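You operate a simulated robot arm through the tools that you are given. There is no shell and no other tool. Be economical: measure what you need, move in short steps, check, and stop when the job is done.

You run a simulated robot arm. Do the job below in one go: nothing can be reset, and whatever is moved stays where it is left.

JOB
Brush grease from the tin over the hub of the large pulley.
Fine: first try JOG on the drive box, one press; belt knob to SLACK before you take the brush, to TIGHT again after the greasing; brush back in its place; the main switch stays locked off, the winder's breaker off. Set down upright: black brush. Where these are worked on the way, their far stop is far enough and under half their travel is too little: belt knob. A coat counts when it lies all over at full strength: go over it till it gets no stronger.

The check looks at the end state, three seconds after you hand in, the way a careful person would. Anything else that was tipped, shoved, dropped, spilled or broken makes it a failure.

ROBOT AND FRAMES
A 7-joint arm with a two-finger parallel gripper on a trunk, on a base that drives. Base frame: it is fixed to the floor where the robot stands at the start and does not move with it; the origin is under the middle of the robot, x ahead of it, y to its left, z up. Readings come in m, rad, newtons and seconds.
Its first joint turns from -2.897 to 2.897 rad. Places, roughly: belt knob [0.5, -0.7, 0.6]; drive box jog button [0.7, 0, 0.9]; hub [0.6, -0.5, 0.8]; wind breaker [1.9, 2.1, 0.5]. Payload 4.4 kg.
The TCP is the grasp point between the finger pads, 0.023 m short of the fingertips. In the tool frame z runs along the fingers and y along their closing line. Largest opening 0.094 m; finger width 0.038, thickness 0.01; the body of the gripper, 0.054 by 0.096 m, starts 0.039 m behind the TCP.
Orientation is that of the tool frame in the base frame, as a unit quaternion [x, y, z, w]. With the fingers straight down and closing along the base's y, the tool's x points along the base's -x, its y along +y and its z along -z.

CONTROLS
- The arm moves only by the tool servo_tool. Its argument "targets" is a list of rows, each a list of 7 numbers: the turn, a rotation vector about the tool's x, y, z in rad, then the shift along the tool's x, y, z in m, then the opening in per cent of the stroke, from 0 (shut) to 100 (fully open). In form: [[rx, ry, rz, x, y, z, claw], ...]. A call has 1 to 20 rows; each row is the pose to reach, as a shift and turn from the pose commanded when the call began, along the tool's axes at that moment. Each row takes 0.2 s and may step no farther than 0.05 m and 0.15 rad from the row before; otherwise, or with a gripper value out of range, the whole call is refused. Where a pose cannot be reached the arm comes as near as it can. A force on the tool above 40 N (or 10 N above the force at the start of the call, whichever is more), or a blocked arm, ends the call early, and 0.2 s more pass. Each finger travels about 0.108 m/s and halts on what it meets, pressing with about 41 N; the grip force reading is that of the motor and also rises with nothing between the fingers. The clock runs only during rows and for 0.2 s after the last one: add rows that repeat a pose to give the fingers time. It gives the time, the measured TCP pose, the force on the tool (base axes), the opening and the grip force at its end, in the units of the frame above (readings bear some noise), with the torque about the TCP (base axes, N m) and any sound that the robot's microphone picked up, and new pictures: "pictures" is both (left out), scene, wrist or none.
- Cameras (640 x 400 px; columns grow to the right, rows downward): "scene" is now at [0.1591, 0.1604, 1.4787]; the picture's right is [-0.81, -0.58, 0.00], its down [-0.33, 0.45, -0.83] and it looks along [0.48, -0.67, -0.56] (base axes); focal length 289 px, centre (320, 200). "wrist" rides on the gripper at [0.086, 0.016, -0.074] in the tool frame; the picture's right is [-0.18, 0.98, 0.00], its down [-0.58, -0.11, -0.81] and it looks along [-0.79, -0.15, 0.59] (tool axes); focal length 243 px, centre (320, 200). There is no depth. A picture from a camera that has moved, and an enlarged one, comes with that camera's place and axes in the base frame and with its lens. The place of the scene camera against the robot may be out by one fixed shift of up to 0.012 m in any direction.
- drive_base(legs): drives the robot by 1 to 6 legs, each [ahead, left, turn to the left] in m, m and rad, along the robot's own axes; the way and the turn of a leg run together, so that a leg with both is an arc; at most 1.5 m and 3.142 rad a leg. The arm and the cameras ride along, it lands a little off, and it stops where it bumps. It gives what a move gives, and a new picture of the scene camera.
- pan_tilt(pan, tilt): turns the head with the scene camera to pan (to the left, within 2.094 rad either way) and tilt (down, from -0.506 to 1.204), counted from straight ahead of the robot. It gives what a move gives, and a new picture of the scene camera.
- zoom(camera, box): a new picture of the part [left, top, right, bottom] of that camera's present view, enlarged. It takes no simulated time.
- finish_job(): hands the job in; it is judged then, once.

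Go step by step. Nothing tells you exact positions but the pictures and the camera data: compare them with the known pose of the tool, close in by small moves and look again before you grip or let go. The budget is 120 turns and 260 pictures, counting those below and the enlarged ones. Unless the task says otherwise, let go and move clear before handing in, and close with one line.

The tools are called after "Emit:" as a command line: name --pt "numbers of a row" for each row, then --argument value for the rest, lists and objects as JSON in quotes. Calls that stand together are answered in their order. servo_tool: Moves the arm, as the interface text tells. Its arguments: {"type":"object","properties":{"targets":{"type":"array"},"pictures":{"type":"string","enum":["both","scene","wrist","none"]}},"required":["targets"]} The other tools are called the same way: drive_base (legs) drives the base; pan_tilt (pan, tilt) turns the head that bears the scene camera; zoom (camera, box) takes an enlarged picture of a part of a camera's view; finish_job () hands the job in.

At the start:

```text
time: 0.0
eef_pos: [0.6673, -0.3652, 1.2366]
ee_rot: [-0.001, 1.0, 0.0, -0.001]
wrist_force: [-0.1, 0.5, -0.3]
wrist_torque: [0.03, -0.02, 0.0]
gripper_width: 0.0939
grip_force: 0.0
robot x, y, heading: [0.0001, -0.0017, -0.004]
head pan, tilt: [-0.949, 0.592]
```

scene: 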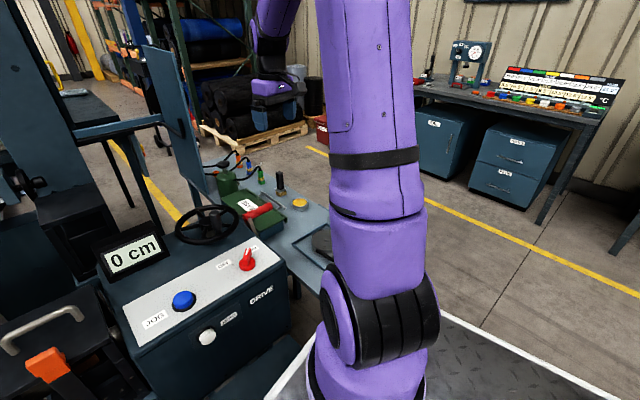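
wrist: 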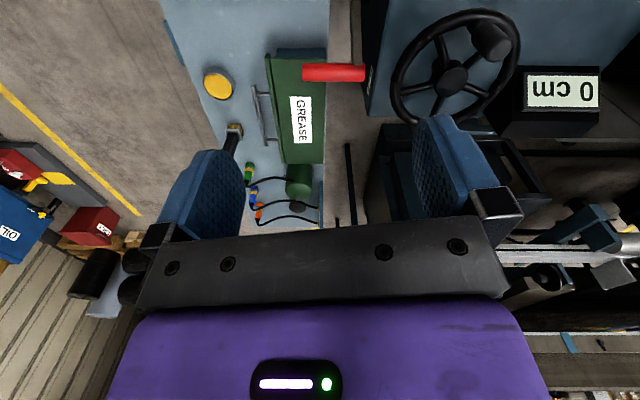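

The drive box with JOG, a red switch, a wheel and a green GREASE box are in view. I'll look closer before moving.

Emit:
zoom --camera "scene" --box '[80, 140, 340, 360]'

Emit:
zoom --camera "wrist" --box '[150, 0, 640, 260]'

Emit:
pan_tilt --pan -0.3 --tilt 0.6

```text
1.82 times, centred on (210, 250) of scene
camera zoom: at [0.1591, 0.1604, 1.4787], right [-0.81, -0.58, 0.0], down [-0.33, 0.45, -0.83], along [0.48, -0.67, -0.56], focal length 526 px, centre (520, 109)
```

zoom: 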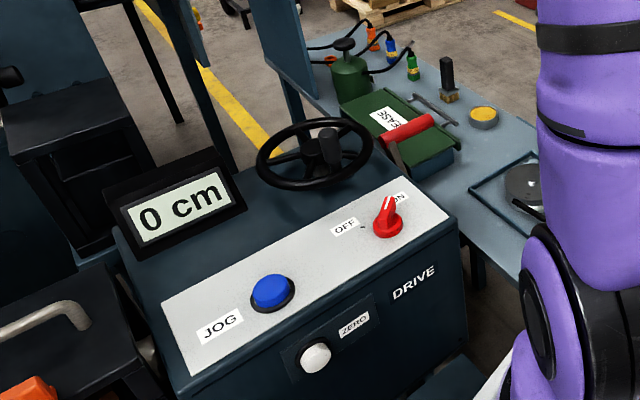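

```text
1.31 times, centred on (395, 130) of wrist
camera zoom: at [0.5831, -0.3481, 1.3119], right [0.18, 0.98, 0.0], down [0.58, -0.11, 0.81], along [0.79, -0.15, -0.59], focal length 317 px, centre (222, 291)
```

zoom: 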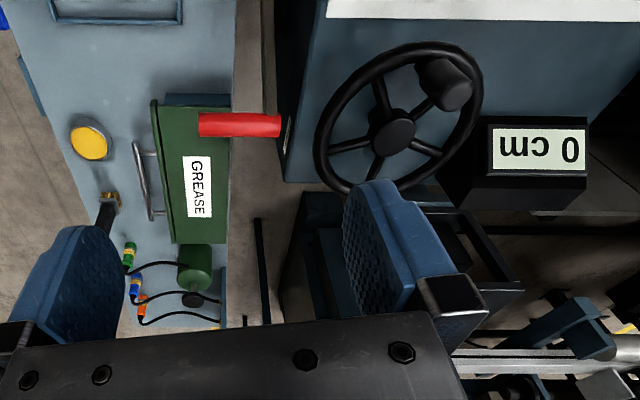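

```text
time: 1.0
eef_pos: [0.6689, -0.3649, 1.2365]
ee_rot: [0.0, 1.0, 0.0, 0.0]
wrist_force: [0.8, -0.5, -0.7]
wrist_torque: [0.03, -0.01, 0.02]
gripper_width: 0.0943
grip_force: 0.0
robot x, y, heading: [0.0018, 0.0008, -0.003]
head pan, tilt: [-0.3, 0.6]
camera scene: at [0.1919, 0.2062, 1.478], right [-0.3, -0.95, 0.0], down [-0.54, 0.17, -0.83], along [0.79, -0.24, -0.56], focal length 289 px, centre (320, 200)
```

scene: 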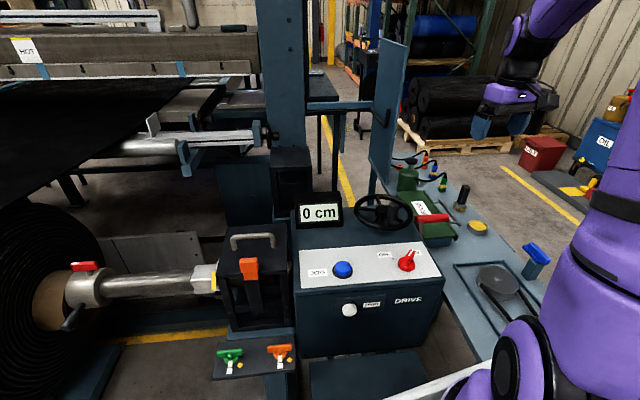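

Blue lever, pulley tray and tin seem to lie on the side table. I zoom on them.

Emit:
zoom --camera "scene" --box '[380, 150, 580, 340]'

Emit:
pan_tilt --pan -1.3 --tilt 0.8

Emit:
pan_tilt --pan -0.6 --tilt 0.8

```text
2.11 times, centred on (480, 245) of scene
camera zoom: at [0.1919, 0.2062, 1.478], right [-0.3, -0.95, 0.0], down [-0.54, 0.17, -0.83], along [0.79, -0.24, -0.56], focal length 609 px, centre (-17, 105)
```

zoom: 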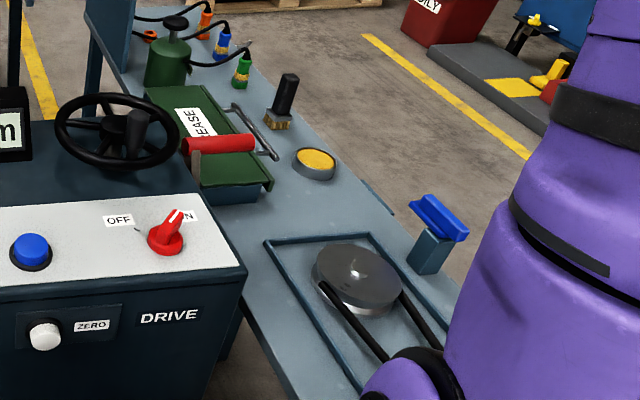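

```text
time: 2.3
eef_pos: [0.6687, -0.3654, 1.2351]
ee_rot: [0.0, 1.0, 0.0, 0.0]
wrist_force: [0.4, 0.6, -0.2]
wrist_torque: [-0.02, -0.03, 0.0]
gripper_width: 0.094
grip_force: 0.1
robot x, y, heading: [-0.0002, 0.001, 0.002]
head pan, tilt: [-1.3, 0.799]
camera scene: at [0.1291, 0.1547, 1.4612], right [-0.96, -0.27, 0.0], down [-0.19, 0.69, -0.7], along [0.19, -0.67, -0.72], focal length 289 px, centre (320, 200)
```

scene: 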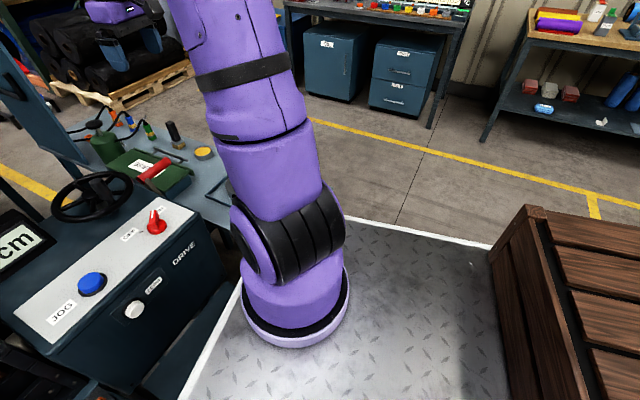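

```text
time: 3.4
eef_pos: [0.6692, -0.3655, 1.2357]
ee_rot: [0.0, 1.0, 0.0, 0.0]
wrist_force: [-0.8, 0.0, 0.5]
wrist_torque: [-0.03, -0.01, -0.02]
gripper_width: 0.094
grip_force: 0.1
robot x, y, heading: [0.0011, -0.0004, -0.002]
head pan, tilt: [-0.6, 0.799]
camera scene: at [0.174, 0.1868, 1.4611], right [-0.57, -0.82, 0.0], down [-0.59, 0.41, -0.7], along [0.57, -0.39, -0.72], focal length 289 px, centre (320, 200)
```

scene: 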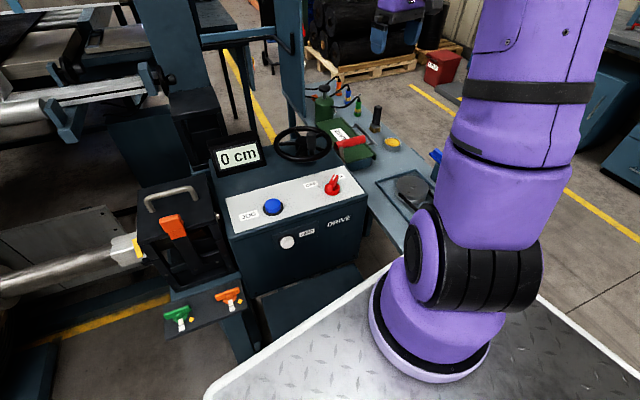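

Hub about [0.6,-0.5], JOG about [0.67,0,0.9]. I shut the fingers and move above JOG.

Emit:
servo_tool --pt "0 0 0 0 0.04 0 60" --pt "0 0 0 0 0.085 0 30" --pt "0 0 0 0 0.13 0 0" --pt "0 0 0 0 0.175 0 0" --pt "0 0 0 0 0.22 0 0" --pt "0 0 0 0 0.265 0 0" --pt "0 0 0 0 0.31 0.02 0" --pt "0 0 0 0 0.345 0.06 0" --pt "0 0 0 0 0.365 0.1 0" --pt "0 0 0 0 0.365 0.14 0" --pt "0 0 0 0 0.365 0.17 0" --pt "0 0 0 0 0.365 0.17 0"

```text
refused: row 8 steps farther than a row can; nothing moved
```

Emit:
servo_tool --pt "0 0 0 0 0.04 0 60" --pt "0 0 0 0 0.085 0 30" --pt "0 0 0 0 0.13 0 0" --pt "0 0 0 0 0.175 0 0" --pt "0 0 0 0 0.22 0 0" --pt "0 0 0 0 0.265 0 0" --pt "0 0 0 0 0.31 0.02 0" --pt "0 0 0 0 0.34 0.055 0" --pt "0 0 0 0 0.365 0.09 0" --pt "0 0 0 0 0.365 0.135 0" --pt "0 0 0 0 0.365 0.17 0" --pt "0 0 0 0 0.365 0.17 0"

```text
time: 6.0
eef_pos: [0.6686, -0.0008, 1.0679]
ee_rot: [-0.001, 1.0, 0.001, 0.0]
wrist_force: [0.4, -0.3, 0.3]
wrist_torque: [0.03, 0.01, 0.02]
gripper_width: 0.0
grip_force: 40.6
robot x, y, heading: [-0.0026, -0.0002, -0.006]
head pan, tilt: [-0.6, 0.799]
camera scene: at [0.1739, 0.1869, 1.4611], right [-0.56, -0.83, 0.0], down [-0.59, 0.41, -0.7], along [0.58, -0.39, -0.72], focal length 289 px, centre (320, 200)
camera wrist: at [0.5826, 0.0157, 1.1428], right [0.18, 0.98, 0.0], down [0.58, -0.11, 0.81], along [0.79, -0.15, -0.59], focal length 243 px, centre (320, 200)
```

scene: 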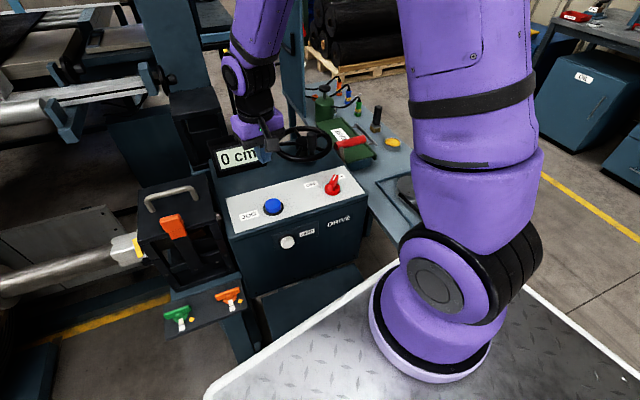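
wrist: 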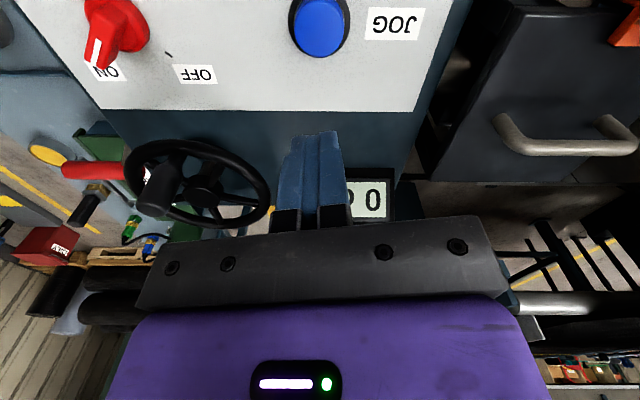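

JOG at about [0.66,0,0.915]. I come down close to it and look.

Emit:
servo_tool --pt "0 0 0 0.007 0 0.04 0" --pt "0 0 0 0.007 0 0.08 0" --pt "0 0 0 0.007 0 0.105 0" --pt "0 0 0 0.007 0 0.105 0"

```text
time: 7.0
eef_pos: [0.6619, 0.0004, 0.9611]
ee_rot: [0.0, 1.0, 0.0, 0.001]
wrist_force: [0.3, -0.3, -0.5]
wrist_torque: [0.03, -0.03, -0.01]
gripper_width: 0.0
grip_force: 41.4
robot x, y, heading: [0.0006, -0.0013, -0.0]
head pan, tilt: [-0.6, 0.799]
camera scene: at [0.174, 0.1869, 1.4611], right [-0.56, -0.83, 0.0], down [-0.59, 0.41, -0.7], along [0.58, -0.39, -0.72], focal length 289 px, centre (320, 200)
camera wrist: at [0.5762, 0.0171, 1.0367], right [0.18, 0.98, 0.0], down [0.58, -0.11, 0.81], along [0.79, -0.15, -0.59], focal length 243 px, centre (320, 200)
```

scene: 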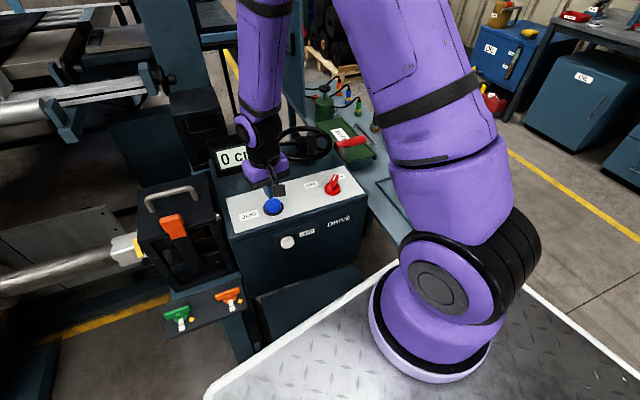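
wrist: 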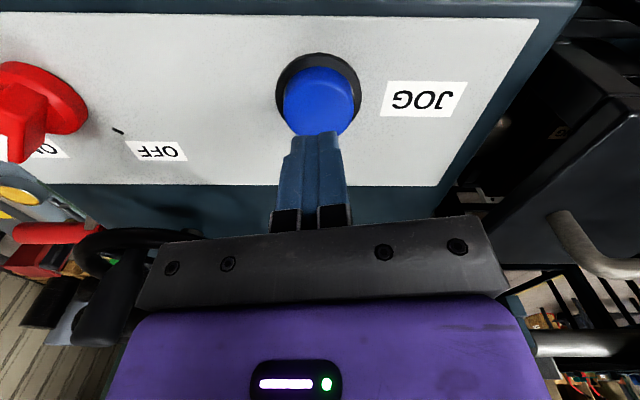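

Well aligned. I press straight down in small steps; a force stop is fine, then back up.

Emit:
servo_tool --pt "0 0 0 0 0 0.015 0" --pt "0 0 0 0 0 0.03 0" --pt "0 0 0 0 0 0.035 0" --pt "0 0 0 0 0 0.04 0" --pt "0 0 0 0 0 0.044 0" --pt "0 0 0 0 0 0.048 0" --pt "0 0 0 0 0 0.048 0"

```text
time: 8.0
eef_pos: [0.6607, -0.0009, 0.9255]
ee_rot: [0.0, 1.0, 0.0, 0.002]
wrist_force: [-9.0, 0.6, 34.6]
wrist_torque: [0.02, 0.46, 0.04]
gripper_width: 0.0
grip_force: 41.3
robot x, y, heading: [-0.0052, 0.0, -0.004]
head pan, tilt: [-0.6, 0.799]
heard: click
stopped in row 4: the force on the tool passed its limit at 46 N (the readings are from after the stop); the commanded pose is now the measured one
camera scene: at [0.1726, 0.1869, 1.4613], right [-0.56, -0.83, 0.0], down [-0.59, 0.41, -0.7], along [0.58, -0.39, -0.72], focal length 289 px, centre (320, 200)
camera wrist: at [0.5758, 0.0161, 1.0006], right [0.18, 0.98, 0.0], down [0.58, -0.11, 0.81], along [0.79, -0.15, -0.59], focal length 243 px, centre (320, 200)
```

scene: 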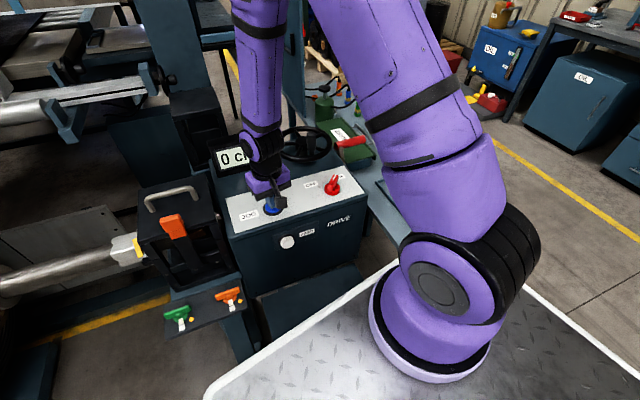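
wrist: 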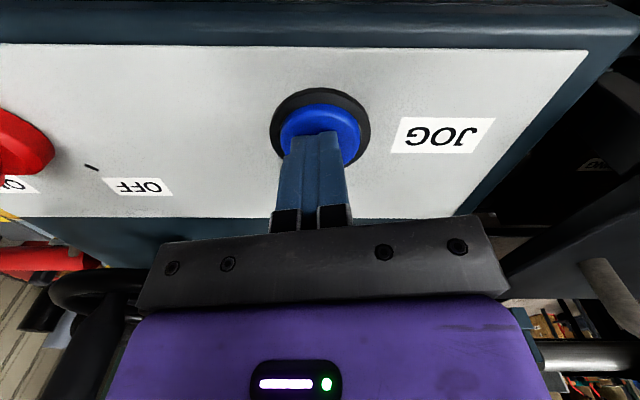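

JOG clicked; I lift off and swing over to look at the pulley table with the wrist camera turned toward -y.

Emit:
servo_tool --pt "0 0 0 0 0 -0.04 0" --pt "0 0 0 0 0 -0.085 0" --pt "0 0 0 0 0 -0.13 0" --pt "0 0 0 0 0 -0.175 0" --pt "0 0 0.14 0.005 -0.03 -0.2 0" --pt "0 0 0.28 0.01 -0.06 -0.2 0" --pt "0 0 0.42 0.015 -0.09 -0.2 0" --pt "0 0 0.56 0.02 -0.12 -0.2 0" --pt "0 0 0.7 0.025 -0.15 -0.2 0" --pt "0 0 0.84 0.03 -0.18 -0.2 0" --pt "0 0 0.98 0.04 -0.2 -0.2 0" --pt "0 0 1.12 0.05 -0.22 -0.2 0" --pt "0 0 1.26 0.06 -0.24 -0.2 0" --pt "0 0 1.4 0.06 -0.26 -0.2 0" --pt "0 0 1.54 0.06 -0.28 -0.2 0" --pt "0 0 1.571 0.06 -0.3 -0.2 0" --pt "0 0 1.571 0.06 -0.3 -0.2 0"

Emit:
pan_tilt --pan -1.0 --tilt 0.8

```text
time: 11.6
eef_pos: [0.6025, -0.2999, 1.1233]
ee_rot: [0.708, 0.707, 0.002, 0.001]
wrist_force: [-0.7, -0.4, -0.7]
wrist_torque: [0.02, 0.07, 0.01]
gripper_width: 0.0
grip_force: 41.7
robot x, y, heading: [-0.0022, -0.0022, -0.002]
head pan, tilt: [-0.6, 0.799]
camera scene: at [0.174, 0.1869, 1.4611], right [-0.56, -0.83, 0.0], down [-0.59, 0.41, -0.7], along [0.58, -0.39, -0.72], focal length 289 px, centre (320, 200)
camera wrist: at [0.6194, -0.2138, 1.1998], right [0.98, -0.19, 0.0], down [-0.11, -0.58, 0.81], along [-0.15, -0.79, -0.59], focal length 243 px, centre (320, 200)
```

scene: 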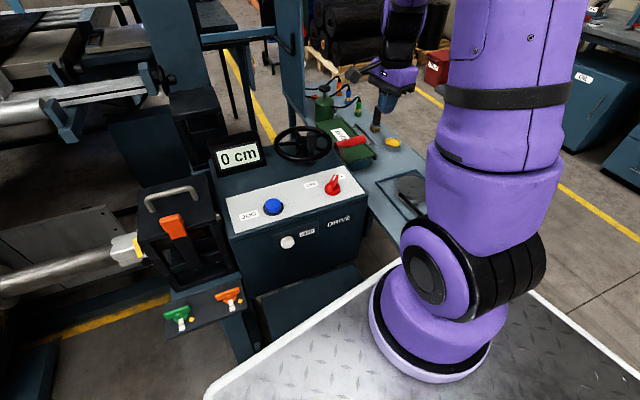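
wrist: 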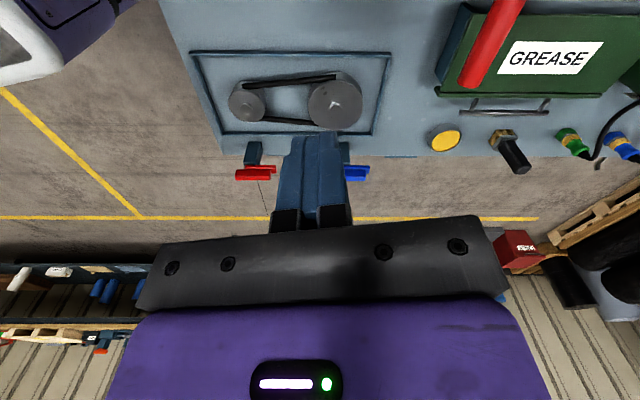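

```text
time: 12.4
eef_pos: [0.6033, -0.2997, 1.1248]
ee_rot: [0.707, 0.707, 0.0, 0.0]
wrist_force: [-1.1, 0.5, -0.8]
wrist_torque: [-0.01, 0.0, -0.01]
gripper_width: 0.0
grip_force: 40.9
robot x, y, heading: [-0.0005, 0.0009, -0.002]
head pan, tilt: [-1.0, 0.799]
camera scene: at [0.1511, 0.1646, 1.4611], right [-0.84, -0.54, 0.0], down [-0.39, 0.6, -0.7], along [0.38, -0.59, -0.72], focal length 289 px, centre (320, 200)
```

scene: 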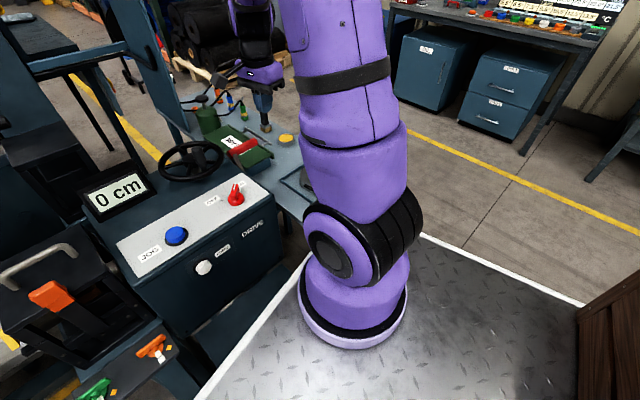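

The belt drive is on the table with red and blue levers on its far edge; fingers hide the middle. I shift sideways to see between them.

Emit:
servo_tool --pt "0 0 0 0 -0.05 0 0" --pt "0 0 0 0 -0.1 0 0" --pt "0 0 0 0 -0.15 0.04 0" --pt "0 0 0 0 -0.18 0.06 0" --pt "0 0 0 0 -0.18 0.06 0" --pictures "wrist"

Emit:
zoom --camera "wrist" --box '[140, 0, 640, 260]'

```text
refused: row 3 steps farther than a row can; nothing moved
```

```text
1.28 times, centred on (390, 130) of wrist
camera zoom: at [0.6193, -0.2136, 1.1998], right [0.98, -0.18, 0.0], down [-0.11, -0.58, 0.81], along [-0.15, -0.79, -0.59], focal length 311 px, centre (230, 290)
```

zoom: 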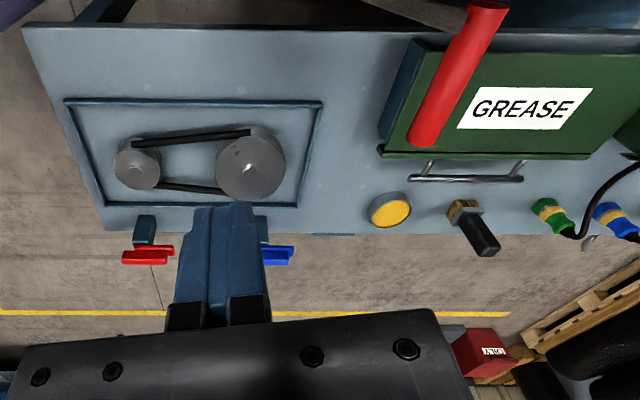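

Emit:
servo_tool --pt "0 0 0 0 -0.045 0 0" --pt "0 0 0 0 -0.09 0 0" --pt "0 0 0 0 -0.12 0.03 0" --pt "0 0 0 0 -0.15 0.06 0" --pt "0 0 0 0 -0.18 0.06 0" --pt "0 0 0 0 -0.18 0.06 0" --pictures "wrist"

Emit:
zoom --camera "wrist" --box '[220, 0, 540, 240]'

```text
time: 13.8
eef_pos: [0.4369, -0.3156, 1.0696]
ee_rot: [0.708, 0.707, 0.001, 0.0]
wrist_force: [0.1, -0.3, 1.0]
wrist_torque: [0.01, 0.01, -0.03]
gripper_width: 0.0
grip_force: 41.3
out of reach, approached as far as the arm can: row 4, 5, 6
robot x, y, heading: [-0.0, 0.001, 0.002]
head pan, tilt: [-1.0, 0.799]
camera wrist: at [0.4529, -0.2301, 1.1464], right [0.98, -0.18, 0.0], down [-0.11, -0.58, 0.81], along [-0.15, -0.79, -0.59], focal length 243 px, centre (320, 200)
```

wrist: 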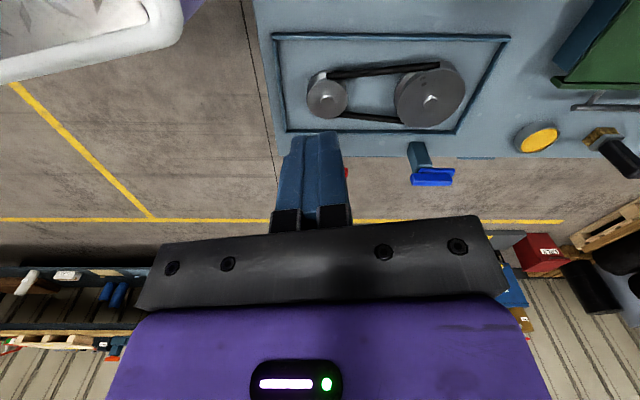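

```text
1.67 times, centred on (380, 120) of wrist
camera zoom: at [0.4529, -0.2301, 1.1464], right [0.98, -0.18, 0.0], down [-0.11, -0.58, 0.81], along [-0.15, -0.79, -0.59], focal length 404 px, centre (220, 333)
```

zoom: 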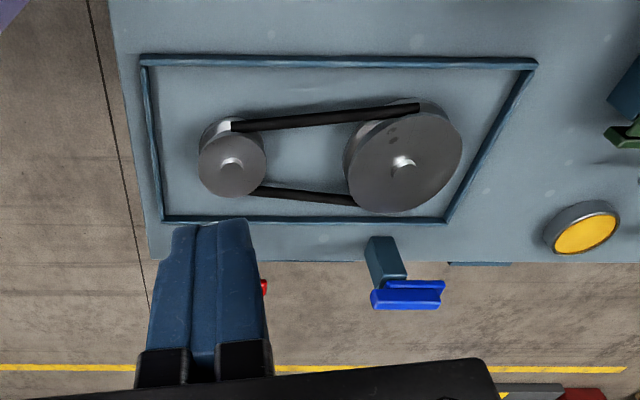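

The levers' posts stand at about z 0.78, so the belt knob (z≈0.6, y≈-0.7) is probably on the far face of the table. I turn the wrist camera round and reach over to look back at that face.

Emit:
servo_tool --pt "0 0 -0.145 -0.0 0.01 -0.04 0" --pt "0 0 -0.29 -0.02 0.02 -0.07 0" --pt "0 0 -0.435 -0.045 0.03 -0.07 0" --pt "0 0 -0.58 -0.07 0.04 -0.07 0" --pt "0 0 -0.725 -0.095 0.05 -0.07 0" --pt "0 0 -0.87 -0.12 0.06 -0.07 0" --pt "0 0 -1.015 -0.145 0.06 -0.07 0" --pt "0 0 -1.16 -0.17 0.06 -0.07 0" --pt "0 0 -1.305 -0.195 0.06 -0.07 0" --pt "0 0 -1.45 -0.22 0.06 -0.07 0" --pt "0 0 -1.595 -0.245 0.06 -0.07 0" --pt "0 0 -1.74 -0.27 0.06 -0.07 0" --pt "0 0 -1.885 -0.295 0.06 -0.07 0" --pt "0 0 -2.03 -0.32 0.06 -0.06 0" --pt "0 0 -2.175 -0.345 0.06 -0.04 0" --pt "0 0 -2.32 -0.37 0.06 -0.02 0" --pt "0 0 -2.465 -0.395 0.06 0.0 0" --pt "0 0 -2.61 -0.42 0.06 0.02 0" --pt "0 0 -2.755 -0.44 0.06 0.04 0" --pt "0 0 -2.9 -0.46 0.06 0.06 0"

```text
time: 18.0
eef_pos: [0.4962, -0.778, 1.0108]
ee_rot: [-0.618, 0.787, 0.0, 0.001]
wrist_force: [0.4, -0.6, 0.2]
wrist_torque: [-0.04, 0.02, -0.01]
gripper_width: 0.0
grip_force: 41.2
robot x, y, heading: [-0.0014, -0.0014, 0.0]
head pan, tilt: [-1.0, 0.799]
camera scene: at [0.151, 0.165, 1.4611], right [-0.84, -0.54, 0.0], down [-0.39, 0.6, -0.7], along [0.38, -0.59, -0.72], focal length 289 px, centre (320, 200)
camera wrist: at [0.4601, -0.8571, 1.0858], right [-0.91, 0.41, 0.0], down [0.24, 0.54, 0.81], along [0.33, 0.73, -0.59], focal length 243 px, centre (320, 200)
```

scene: 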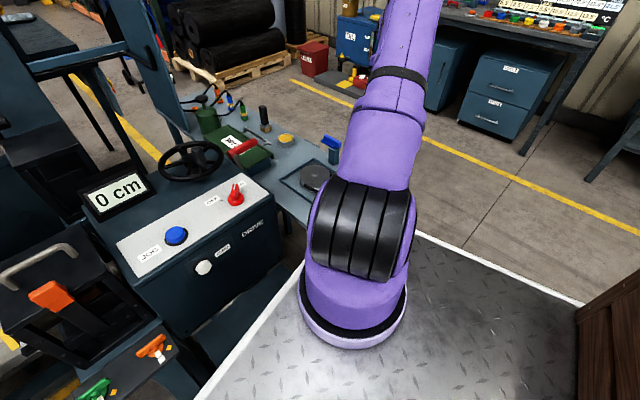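
wrist: 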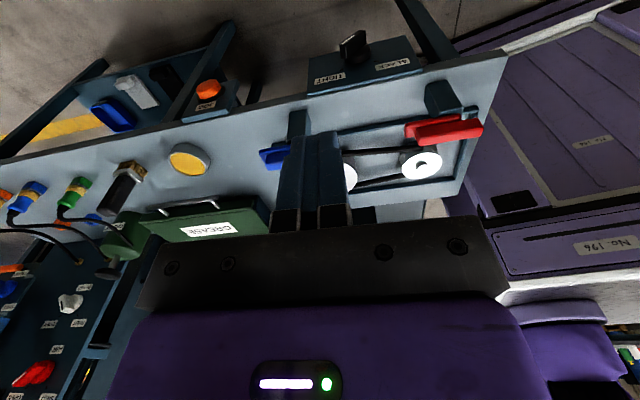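

The far face has a plate with a black knob labelled TIGHT/SLACK. I zoom on it.

Emit:
zoom --camera "wrist" --box '[240, 0, 500, 180]'

Emit:
zoom --camera "wrist" --box '[60, 30, 340, 220]'

```text
2.22 times, centred on (370, 90) of wrist
camera zoom: at [0.4601, -0.8571, 1.0858], right [-0.91, 0.41, 0.0], down [0.24, 0.54, 0.81], along [0.33, 0.73, -0.59], focal length 539 px, centre (209, 444)
```

zoom: 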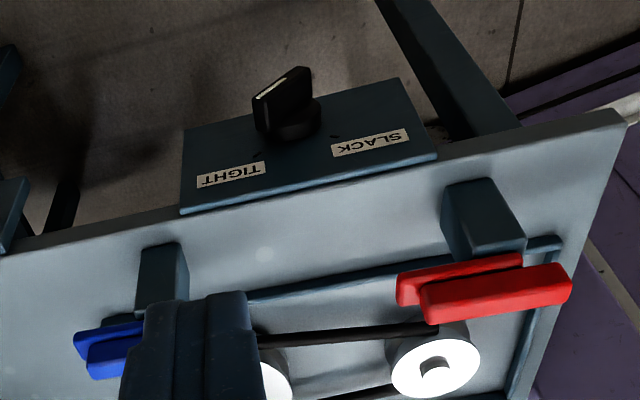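

```text
2.11 times, centred on (200, 125) of wrist
camera zoom: at [0.4601, -0.8571, 1.0858], right [-0.91, 0.41, 0.0], down [0.24, 0.54, 0.81], along [0.33, 0.73, -0.59], focal length 511 px, centre (573, 358)
```

zoom: 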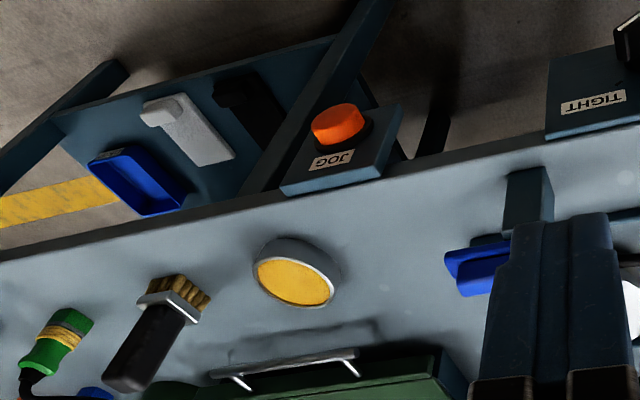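

Knob found: vertical plate on the far edge at about [0.48,-0.67,0.66], TIGHT/SLACK. I'll bring the arm back to a compact pose, then survey the floor to drive round to the -y side.

Emit:
servo_tool --pt "0 0 0.1 0 0 -0.05 0" --pt "0 0 0.2 -0.02 0 -0.09 0" --pt "0 0 0.3 -0.05 0 -0.12 0" --pt "0 0 0.4 -0.09 0 -0.14 0" --pt "0 0 0.5 -0.13 0 -0.15 0" --pt "0 0 0.6 -0.17 0 -0.16 0" --pt "0 0 0.7 -0.21 0 -0.17 0" --pt "0 0 0.8 -0.25 0 -0.18 0" --pt "0 0 0.9 -0.29 0 -0.19 0" --pt "0 0 1.0 -0.33 0 -0.2 0" --pt "0 0 1.1 -0.37 0 -0.2 0" --pt "0 0 1.2 -0.4 0 -0.2 0" --pt "0 0 1.3 -0.43 0 -0.2 0" --pt "0 0 1.33 -0.43 0 -0.2 0" --pictures "none"

Emit:
pan_tilt --pan -1.5 --tilt 0.5

Emit:
pan_tilt --pan -2.09 --tilt 0.7

```text
time: 21.0
eef_pos: [0.5975, -0.3597, 1.2095]
ee_rot: [0.001, 1.0, 0.0, 0.0]
wrist_force: [0.5, 0.1, 0.7]
wrist_torque: [0.02, 0.01, 0.0]
gripper_width: 0.0005
grip_force: 41.5
robot x, y, heading: [-0.003, 0.0017, 0.001]
head pan, tilt: [-1.0, 0.799]
```

```text
time: 22.0
eef_pos: [0.5981, -0.3602, 1.2102]
ee_rot: [0.001, 1.0, -0.001, 0.001]
wrist_force: [-0.1, 0.0, -0.4]
wrist_torque: [-0.02, -0.02, -0.01]
gripper_width: 0.0001
grip_force: 41.2
robot x, y, heading: [0.0026, -0.0004, 0.001]
head pan, tilt: [-1.499, 0.499]
camera scene: at [0.1141, 0.1417, 1.4871], right [-1.0, -0.07, 0.0], down [-0.03, 0.48, -0.88], along [0.06, -0.88, -0.48], focal length 289 px, centre (320, 200)
```

scene: 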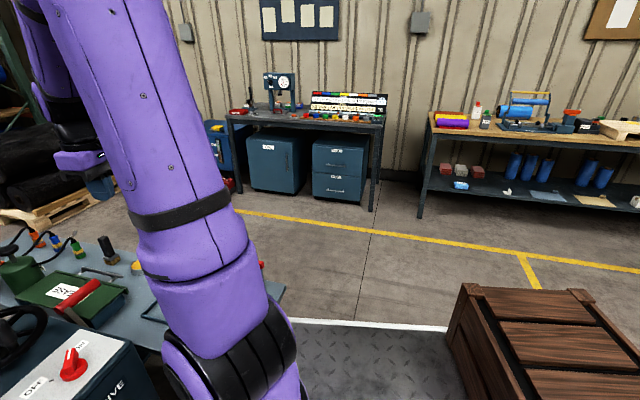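

```text
time: 22.9
eef_pos: [0.5985, -0.359, 1.2092]
ee_rot: [-0.001, 1.0, 0.0, 0.001]
wrist_force: [-0.4, 0.4, 0.2]
wrist_torque: [0.01, -0.01, 0.01]
gripper_width: 0.0
grip_force: 40.8
robot x, y, heading: [0.0002, 0.0004, -0.003]
head pan, tilt: [-2.089, 0.7]
camera scene: at [0.0654, 0.1586, 1.4694], right [-0.87, 0.49, 0.0], down [0.32, 0.56, -0.77], along [-0.38, -0.66, -0.64], focal length 289 px, centre (320, 200)
```

scene: 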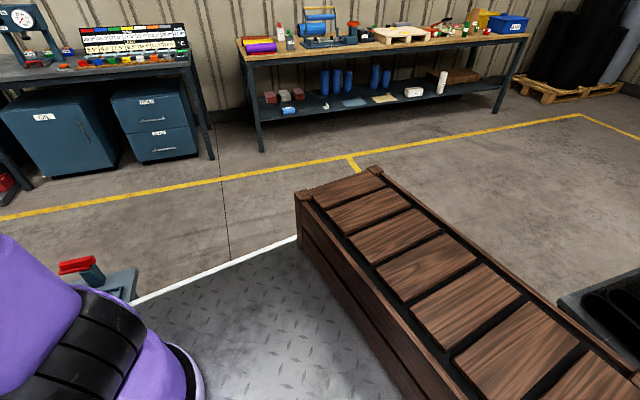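

The white-rimmed deck is the robot's own body (front at about x=0.37), and the table starts at about x=0.35, so I back out first, then strafe right; check after the first leg.

Emit:
drive_base --legs '[[-0.25, 0, 0]]'

Emit:
pan_tilt --pan -1.57 --tilt 0.9

```text
time: 24.8
eef_pos: [0.3464, -0.3598, 1.2106]
ee_rot: [0.002, 1.0, -0.001, 0.001]
wrist_force: [0.3, -0.1, 0.2]
wrist_torque: [0.01, -0.03, 0.0]
gripper_width: 0.0002
grip_force: 41.0
robot x, y, heading: [-0.2502, -0.0001, -0.001]
head pan, tilt: [-2.089, 0.7]
camera scene: at [-0.1859, 0.1587, 1.4694], right [-0.87, 0.5, 0.0], down [0.32, 0.56, -0.76], along [-0.38, -0.66, -0.64], focal length 289 px, centre (320, 200)
```

scene: 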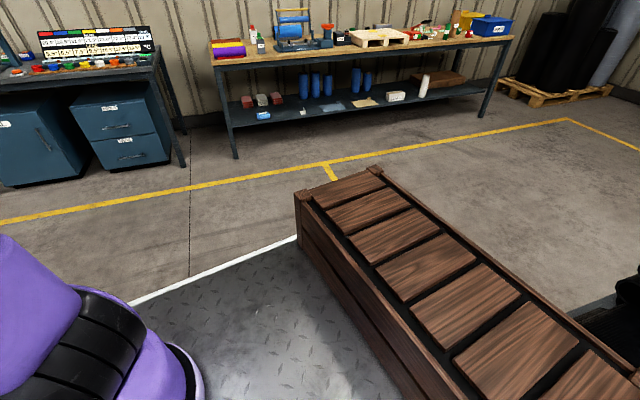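

```text
time: 25.7
eef_pos: [0.3448, -0.3606, 1.2099]
ee_rot: [0.001, 1.0, 0.0, 0.001]
wrist_force: [0.4, -1.3, -0.8]
wrist_torque: [-0.01, 0.0, 0.01]
gripper_width: 0.0001
grip_force: 41.1
robot x, y, heading: [-0.2499, -0.0029, -0.002]
head pan, tilt: [-1.571, 0.901]
camera scene: at [-0.1438, 0.157, 1.4533], right [-1.0, 0.0, 0.0], down [0.0, 0.78, -0.62], along [0.0, -0.62, -0.78], focal length 289 px, centre (320, 200)
```

scene: 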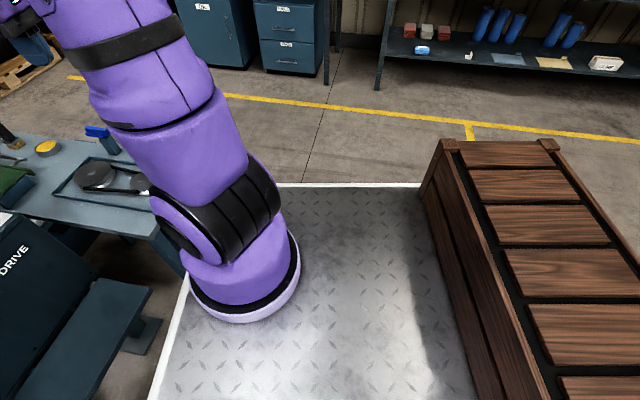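

Deck and crate ride along; the table corner is clear. I strafe right along the open aisle.

Emit:
drive_base --legs '[[0, -1.45, 0]]'

Emit:
pan_tilt --pan 0.3 --tilt 0.7

```text
time: 33.0
eef_pos: [0.326, -1.847, 1.2102]
ee_rot: [0.01, 1.0, 0.0, 0.001]
wrist_force: [-0.4, -1.2, -0.3]
wrist_torque: [0.03, 0.0, -0.01]
gripper_width: 0.0
grip_force: 40.9
robot x, y, heading: [-0.264, -1.4745, -0.014]
head pan, tilt: [-1.571, 0.901]
camera scene: at [-0.1548, -1.3209, 1.4532], right [-1.0, 0.02, 0.0], down [0.01, 0.78, -0.62], along [-0.01, -0.62, -0.78], focal length 289 px, centre (320, 200)
```

scene: 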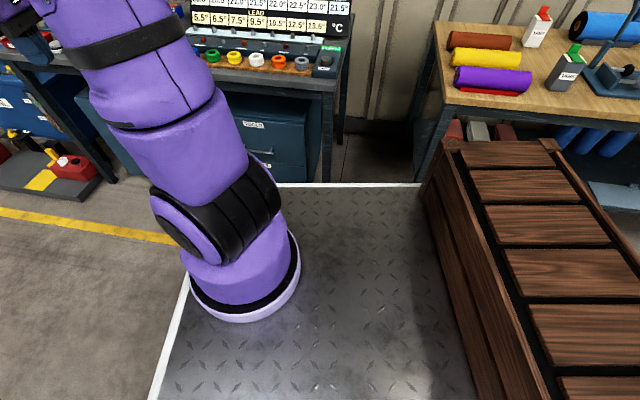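

```text
time: 34.9
eef_pos: [0.3268, -1.8455, 1.2102]
ee_rot: [0.01, 1.0, 0.0, 0.002]
wrist_force: [-0.1, 0.0, -1.3]
wrist_torque: [0.02, -0.03, 0.01]
gripper_width: 0.0
grip_force: 41.3
robot x, y, heading: [-0.2632, -1.4715, -0.017]
head pan, tilt: [0.3, 0.7]
camera scene: at [-0.0719, -1.2217, 1.4694], right [0.28, -0.96, 0.0], down [-0.62, -0.18, -0.76], along [0.73, 0.21, -0.64], focal length 289 px, centre (320, 200)
```

scene: 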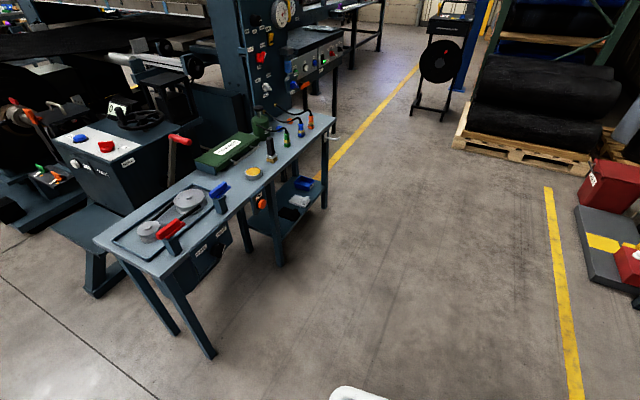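

Clear aisle and good overview. I drive ahead and turn to face the table from this side.

Emit:
drive_base --legs '[[0.85, 0, 0], [0, 0, 1.585]]'

Emit:
pan_tilt --pan 0.0 --tilt 0.7

```text
time: 43.4
eef_pos: [0.9563, -0.8849, 1.2094]
ee_rot: [0.712, -0.702, 0.0, -0.001]
wrist_force: [0.4, 0.4, -1.1]
wrist_torque: [-0.01, -0.02, -0.02]
gripper_width: 0.0002
grip_force: 40.5
robot x, y, heading: [0.6041, -1.4864, 1.583]
head pan, tilt: [0.3, 0.7]
camera scene: at [0.3502, -1.3134, 1.4694], right [0.95, 0.31, 0.0], down [0.2, -0.61, -0.76], along [-0.24, 0.73, -0.64], focal length 289 px, centre (320, 200)
```

scene: 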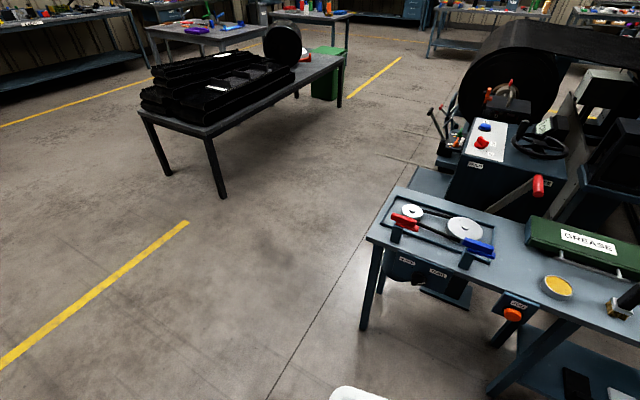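

```text
time: 44.2
eef_pos: [0.9569, -0.8848, 1.2105]
ee_rot: [0.712, -0.702, 0.0, 0.0]
wrist_force: [-0.2, -0.3, 0.1]
wrist_torque: [-0.01, 0.02, 0.01]
gripper_width: 0.0001
grip_force: 41.4
robot x, y, heading: [0.6042, -1.4898, 1.588]
head pan, tilt: [0.0, 0.7]
camera scene: at [0.3753, -1.3092, 1.4694], right [1.0, 0.02, 0.0], down [0.01, -0.64, -0.76], along [-0.01, 0.76, -0.64], focal length 289 px, centre (320, 200)
```

scene: 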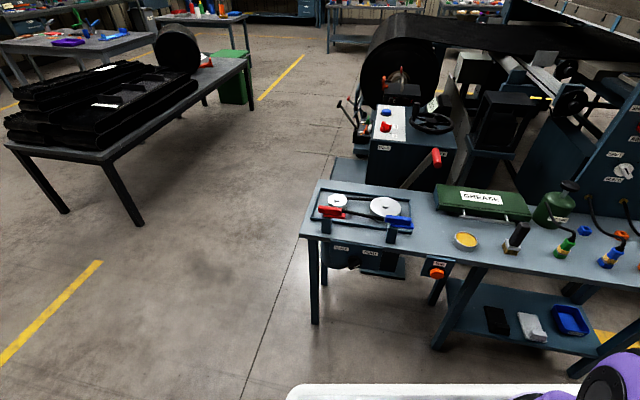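

Emit:
zoom --camera "scene" --box '[290, 170, 530, 320]'

Emit:
pan_tilt --pan -0.4 --tilt 0.75

```text
2.67 times, centred on (410, 245) of scene
camera zoom: at [0.3753, -1.3092, 1.4694], right [1.0, 0.02, 0.0], down [0.01, -0.64, -0.76], along [-0.01, 0.76, -0.64], focal length 771 px, centre (80, 80)
```

zoom: 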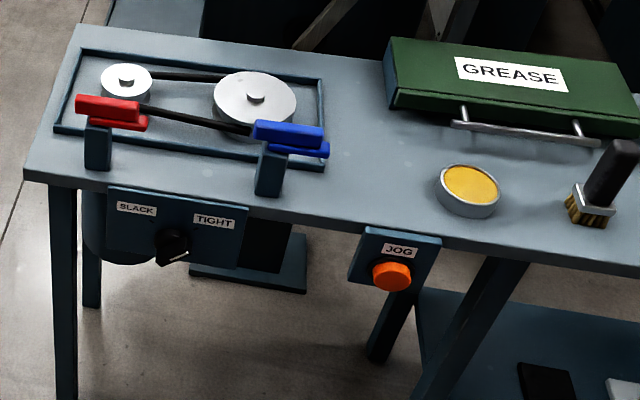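

```text
time: 45.1
eef_pos: [0.957, -0.8844, 1.2099]
ee_rot: [0.711, -0.703, -0.001, -0.001]
wrist_force: [-0.5, 0.2, -0.3]
wrist_torque: [0.0, 0.0, 0.0]
gripper_width: 0.0001
grip_force: 41.0
robot x, y, heading: [0.6031, -1.4863, 1.58]
head pan, tilt: [-0.4, 0.75]
camera scene: at [0.4076, -1.3173, 1.4651], right [0.93, -0.37, 0.0], down [-0.26, -0.63, -0.73], along [0.27, 0.68, -0.68], focal length 289 px, centre (320, 200)
```

scene: 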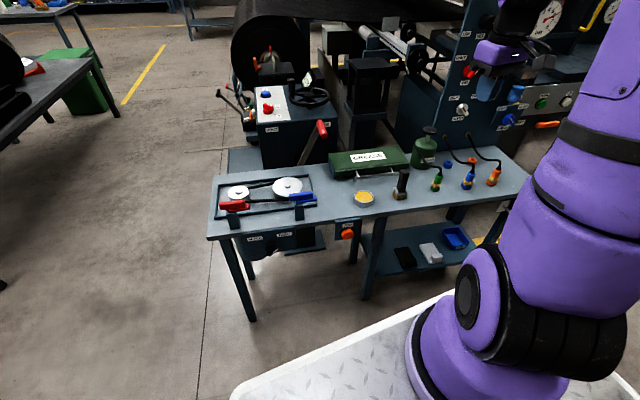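

Knob estimated at [0.485,-0.665,0.634], SLACK left, TIGHT right. I back off slightly for room, then bring the tool horizontal in front of it.

Emit:
drive_base --legs '[[-0.12, 0, -0.01]]'

Emit:
servo_tool --pt "0 0 0 0 0.05 0 30" --pt "0 0 0 0 0.1 0 60" --pt "0 -0.1 0 0 0.145 0 70" --pt "0 -0.2 0 -0.01 0.19 0 70" --pt "0 -0.3 0 -0.02 0.23 0.01 70" --pt "0 -0.4 0 -0.03 0.27 0.02 70" --pt "0 -0.5 0 -0.04 0.31 0.03 70" --pt "0 -0.6 0 -0.05 0.35 0.04 70" --pt "0 -0.7 0 -0.06 0.39 0.05 70" --pt "0 -0.8 0 -0.07 0.42 0.07 70" --pt "0 -0.9 0 -0.08 0.44 0.1 70" --pt "0 -1.0 0 -0.09 0.46 0.13 70" --pt "0 -1.1 0 -0.1 0.47 0.16 70" --pt "0 -1.2 0 -0.11 0.47 0.19 70" --pt "0 -1.3 0 -0.12 0.47 0.22 70" --pt "0 -1.4 0 -0.13 0.47 0.25 70" --pt "0 -1.5 0 -0.14 0.47 0.28 70" --pt "0 -1.571 0 -0.14 0.47 0.31 70" --pt "0 -1.571 0 -0.14 0.47 0.33 70"

```text
time: 46.3
eef_pos: [0.9621, -1.0081, 1.2101]
ee_rot: [0.709, -0.706, -0.001, -0.001]
wrist_force: [-0.2, -0.6, 0.0]
wrist_torque: [0.02, 0.01, 0.04]
gripper_width: 0.0001
grip_force: 40.9
robot x, y, heading: [0.6056, -1.6089, 1.581]
head pan, tilt: [-0.4, 0.75]
camera scene: at [0.4106, -1.4353, 1.4651], right [0.92, -0.38, 0.0], down [-0.26, -0.63, -0.73], along [0.28, 0.68, -0.68], focal length 289 px, centre (320, 200)
```

scene: 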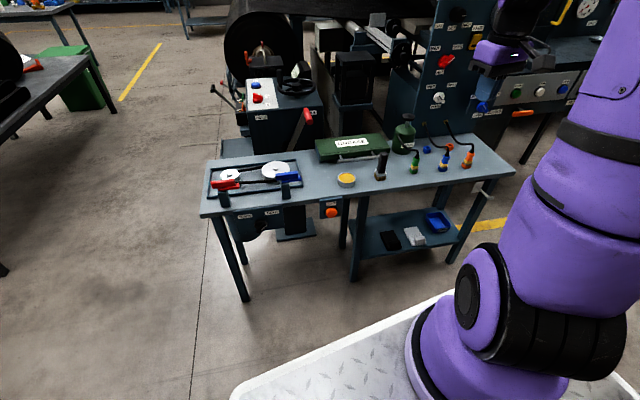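

```text
time: 50.3
eef_pos: [0.4934, -0.8683, 0.8806]
ee_rot: [-0.5, 0.498, 0.502, 0.5]
wrist_force: [0.1, -0.5, -0.7]
wrist_torque: [-0.04, 0.02, 0.04]
gripper_width: 0.0657
grip_force: 0.1
robot x, y, heading: [0.6088, -1.6112, 1.577]
head pan, tilt: [-0.4, 0.75]
camera scene: at [0.4106, -1.4355, 1.4652], right [0.92, -0.38, 0.0], down [-0.26, -0.63, -0.73], along [0.28, 0.68, -0.68], focal length 289 px, centre (320, 200)
camera wrist: at [0.4783, -0.9425, 0.7949], right [-0.98, -0.01, 0.18], down [0.11, -0.81, 0.58], along [0.15, 0.59, 0.79], focal length 243 px, centre (320, 200)
```

scene: 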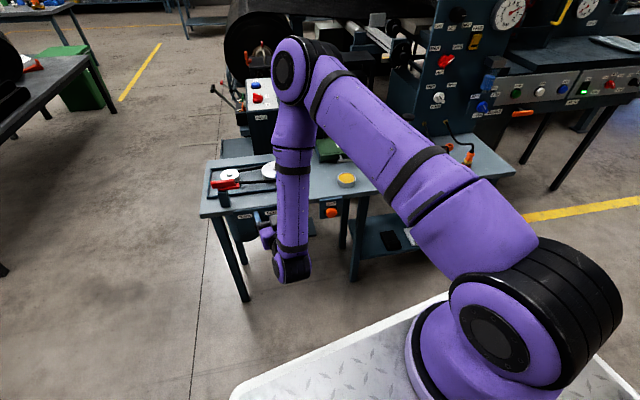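
wrist: 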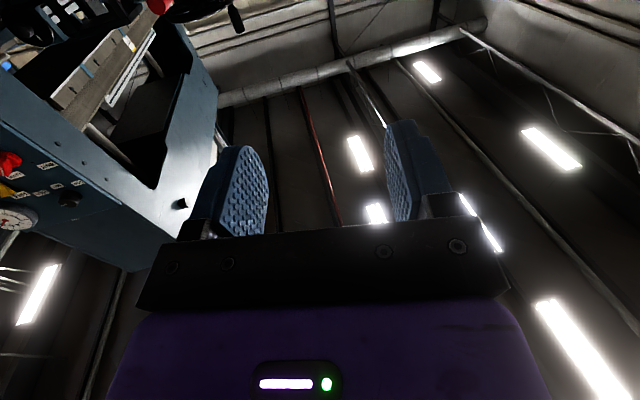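

Tool is horizontal. I lower it to knob height, keeping off in -y.

Emit:
servo_tool --pt "0 0 0 0.05 0 0 70" --pt "0 0 0 0.1 0 0 70" --pt "0 0 0 0.15 0.004 0 70" --pt "0 0 0 0.2 0.008 0 70" --pt "0 0 0 0.245 0.008 0 70" --pt "0 0 0 0.245 0.008 0 70"

Emit:
pan_tilt --pan 0.1 --tilt 0.85

```text
refused: row 3 steps farther than a row can; nothing moved
```

```text
time: 51.2
eef_pos: [0.4937, -0.8687, 0.8817]
ee_rot: [-0.5, 0.498, 0.502, 0.5]
wrist_force: [0.3, -0.1, -0.4]
wrist_torque: [-0.03, 0.01, -0.01]
gripper_width: 0.0656
grip_force: 0.2
robot x, y, heading: [0.6013, -1.6083, 1.573]
head pan, tilt: [0.099, 0.85]
camera scene: at [0.3705, -1.434, 1.4571], right [0.99, 0.1, 0.0], down [0.08, -0.75, -0.66], along [-0.07, 0.66, -0.75], focal length 289 px, centre (320, 200)
```

scene: 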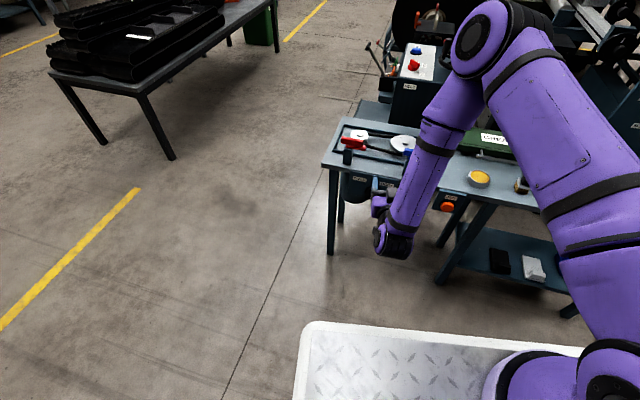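

Emit:
servo_tool --pt "0 0 0 0.045 0 0 70" --pt "0 0 0 0.09 0 0 70" --pt "0 0 0 0.135 0.004 0 70" --pt "0 0 0 0.18 0.008 0 70" --pt "0 0 0 0.225 0.008 0 70" --pt "0 0 0 0.247 0.008 0 70" --pt "0 0 0 0.247 0.008 0 70"

Emit:
zoom --camera "wrist" --box '[160, 60, 480, 260]'

Emit:
zoom --camera "scene" --box '[310, 120, 470, 260]'

```text
time: 52.8
eef_pos: [0.4731, -0.8693, 0.6357]
ee_rot: [-0.5, 0.499, 0.496, 0.504]
wrist_force: [-0.1, 0.3, 0.2]
wrist_torque: [0.01, 0.01, 0.06]
gripper_width: 0.0659
grip_force: 0.1
out of reach, approached as far as the arm can: row 4, 5, 6, 7
robot x, y, heading: [0.6085, -1.6069, 1.576]
head pan, tilt: [0.099, 0.85]
camera scene: at [0.3705, -1.434, 1.4571], right [0.99, 0.1, 0.0], down [0.08, -0.75, -0.66], along [-0.07, 0.66, -0.75], focal length 289 px, centre (320, 200)
camera wrist: at [0.4579, -0.9442, 0.5496], right [-0.98, 0.01, 0.17], down [0.1, -0.81, 0.58], along [0.14, 0.59, 0.79], focal length 243 px, centre (320, 200)
```

scene: 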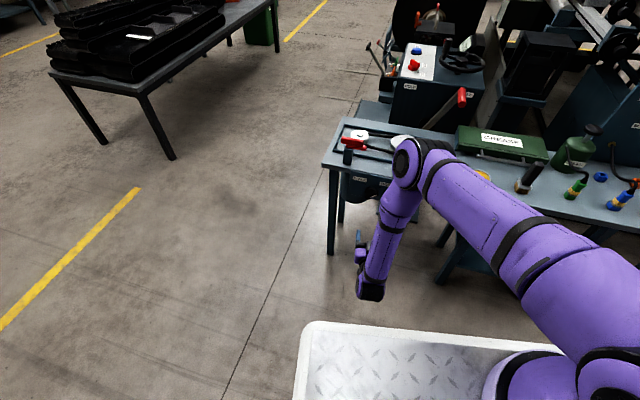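
wrist: 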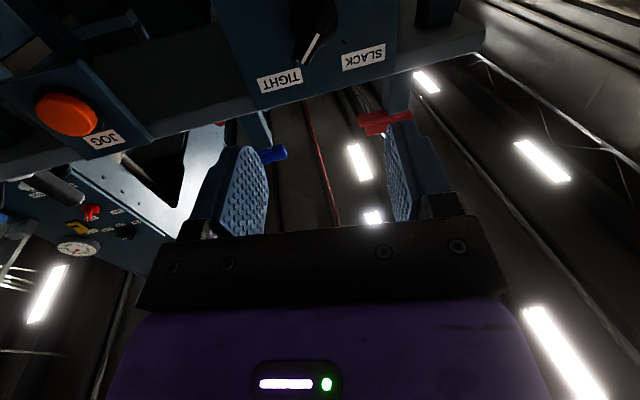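

```text
2.00 times, centred on (320, 160) of wrist
camera zoom: at [0.4579, -0.9442, 0.5496], right [-0.98, 0.01, 0.17], down [0.1, -0.81, 0.58], along [0.14, 0.59, 0.79], focal length 485 px, centre (320, 280)
```

zoom: 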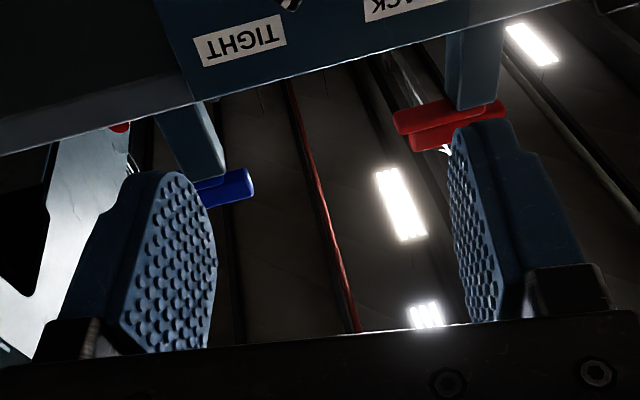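

```text
2.86 times, centred on (390, 190) of scene
camera zoom: at [0.3705, -1.434, 1.4571], right [0.99, 0.1, 0.0], down [0.08, -0.75, -0.66], along [-0.07, 0.66, -0.75], focal length 826 px, centre (120, 229)
```

zoom: 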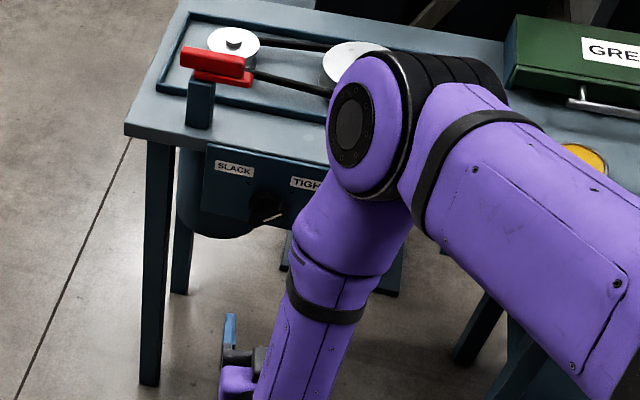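

Emit:
zoom --camera "wrist" --box '[220, 0, 420, 125]'

```text
3.20 times, centred on (320, 62) of wrist
camera zoom: at [0.4579, -0.9442, 0.5496], right [-0.98, 0.01, 0.17], down [0.1, -0.81, 0.58], along [0.14, 0.59, 0.79], focal length 776 px, centre (320, 640)
```

zoom: 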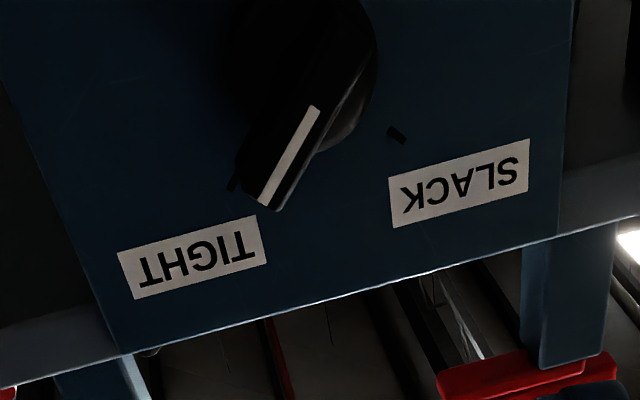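

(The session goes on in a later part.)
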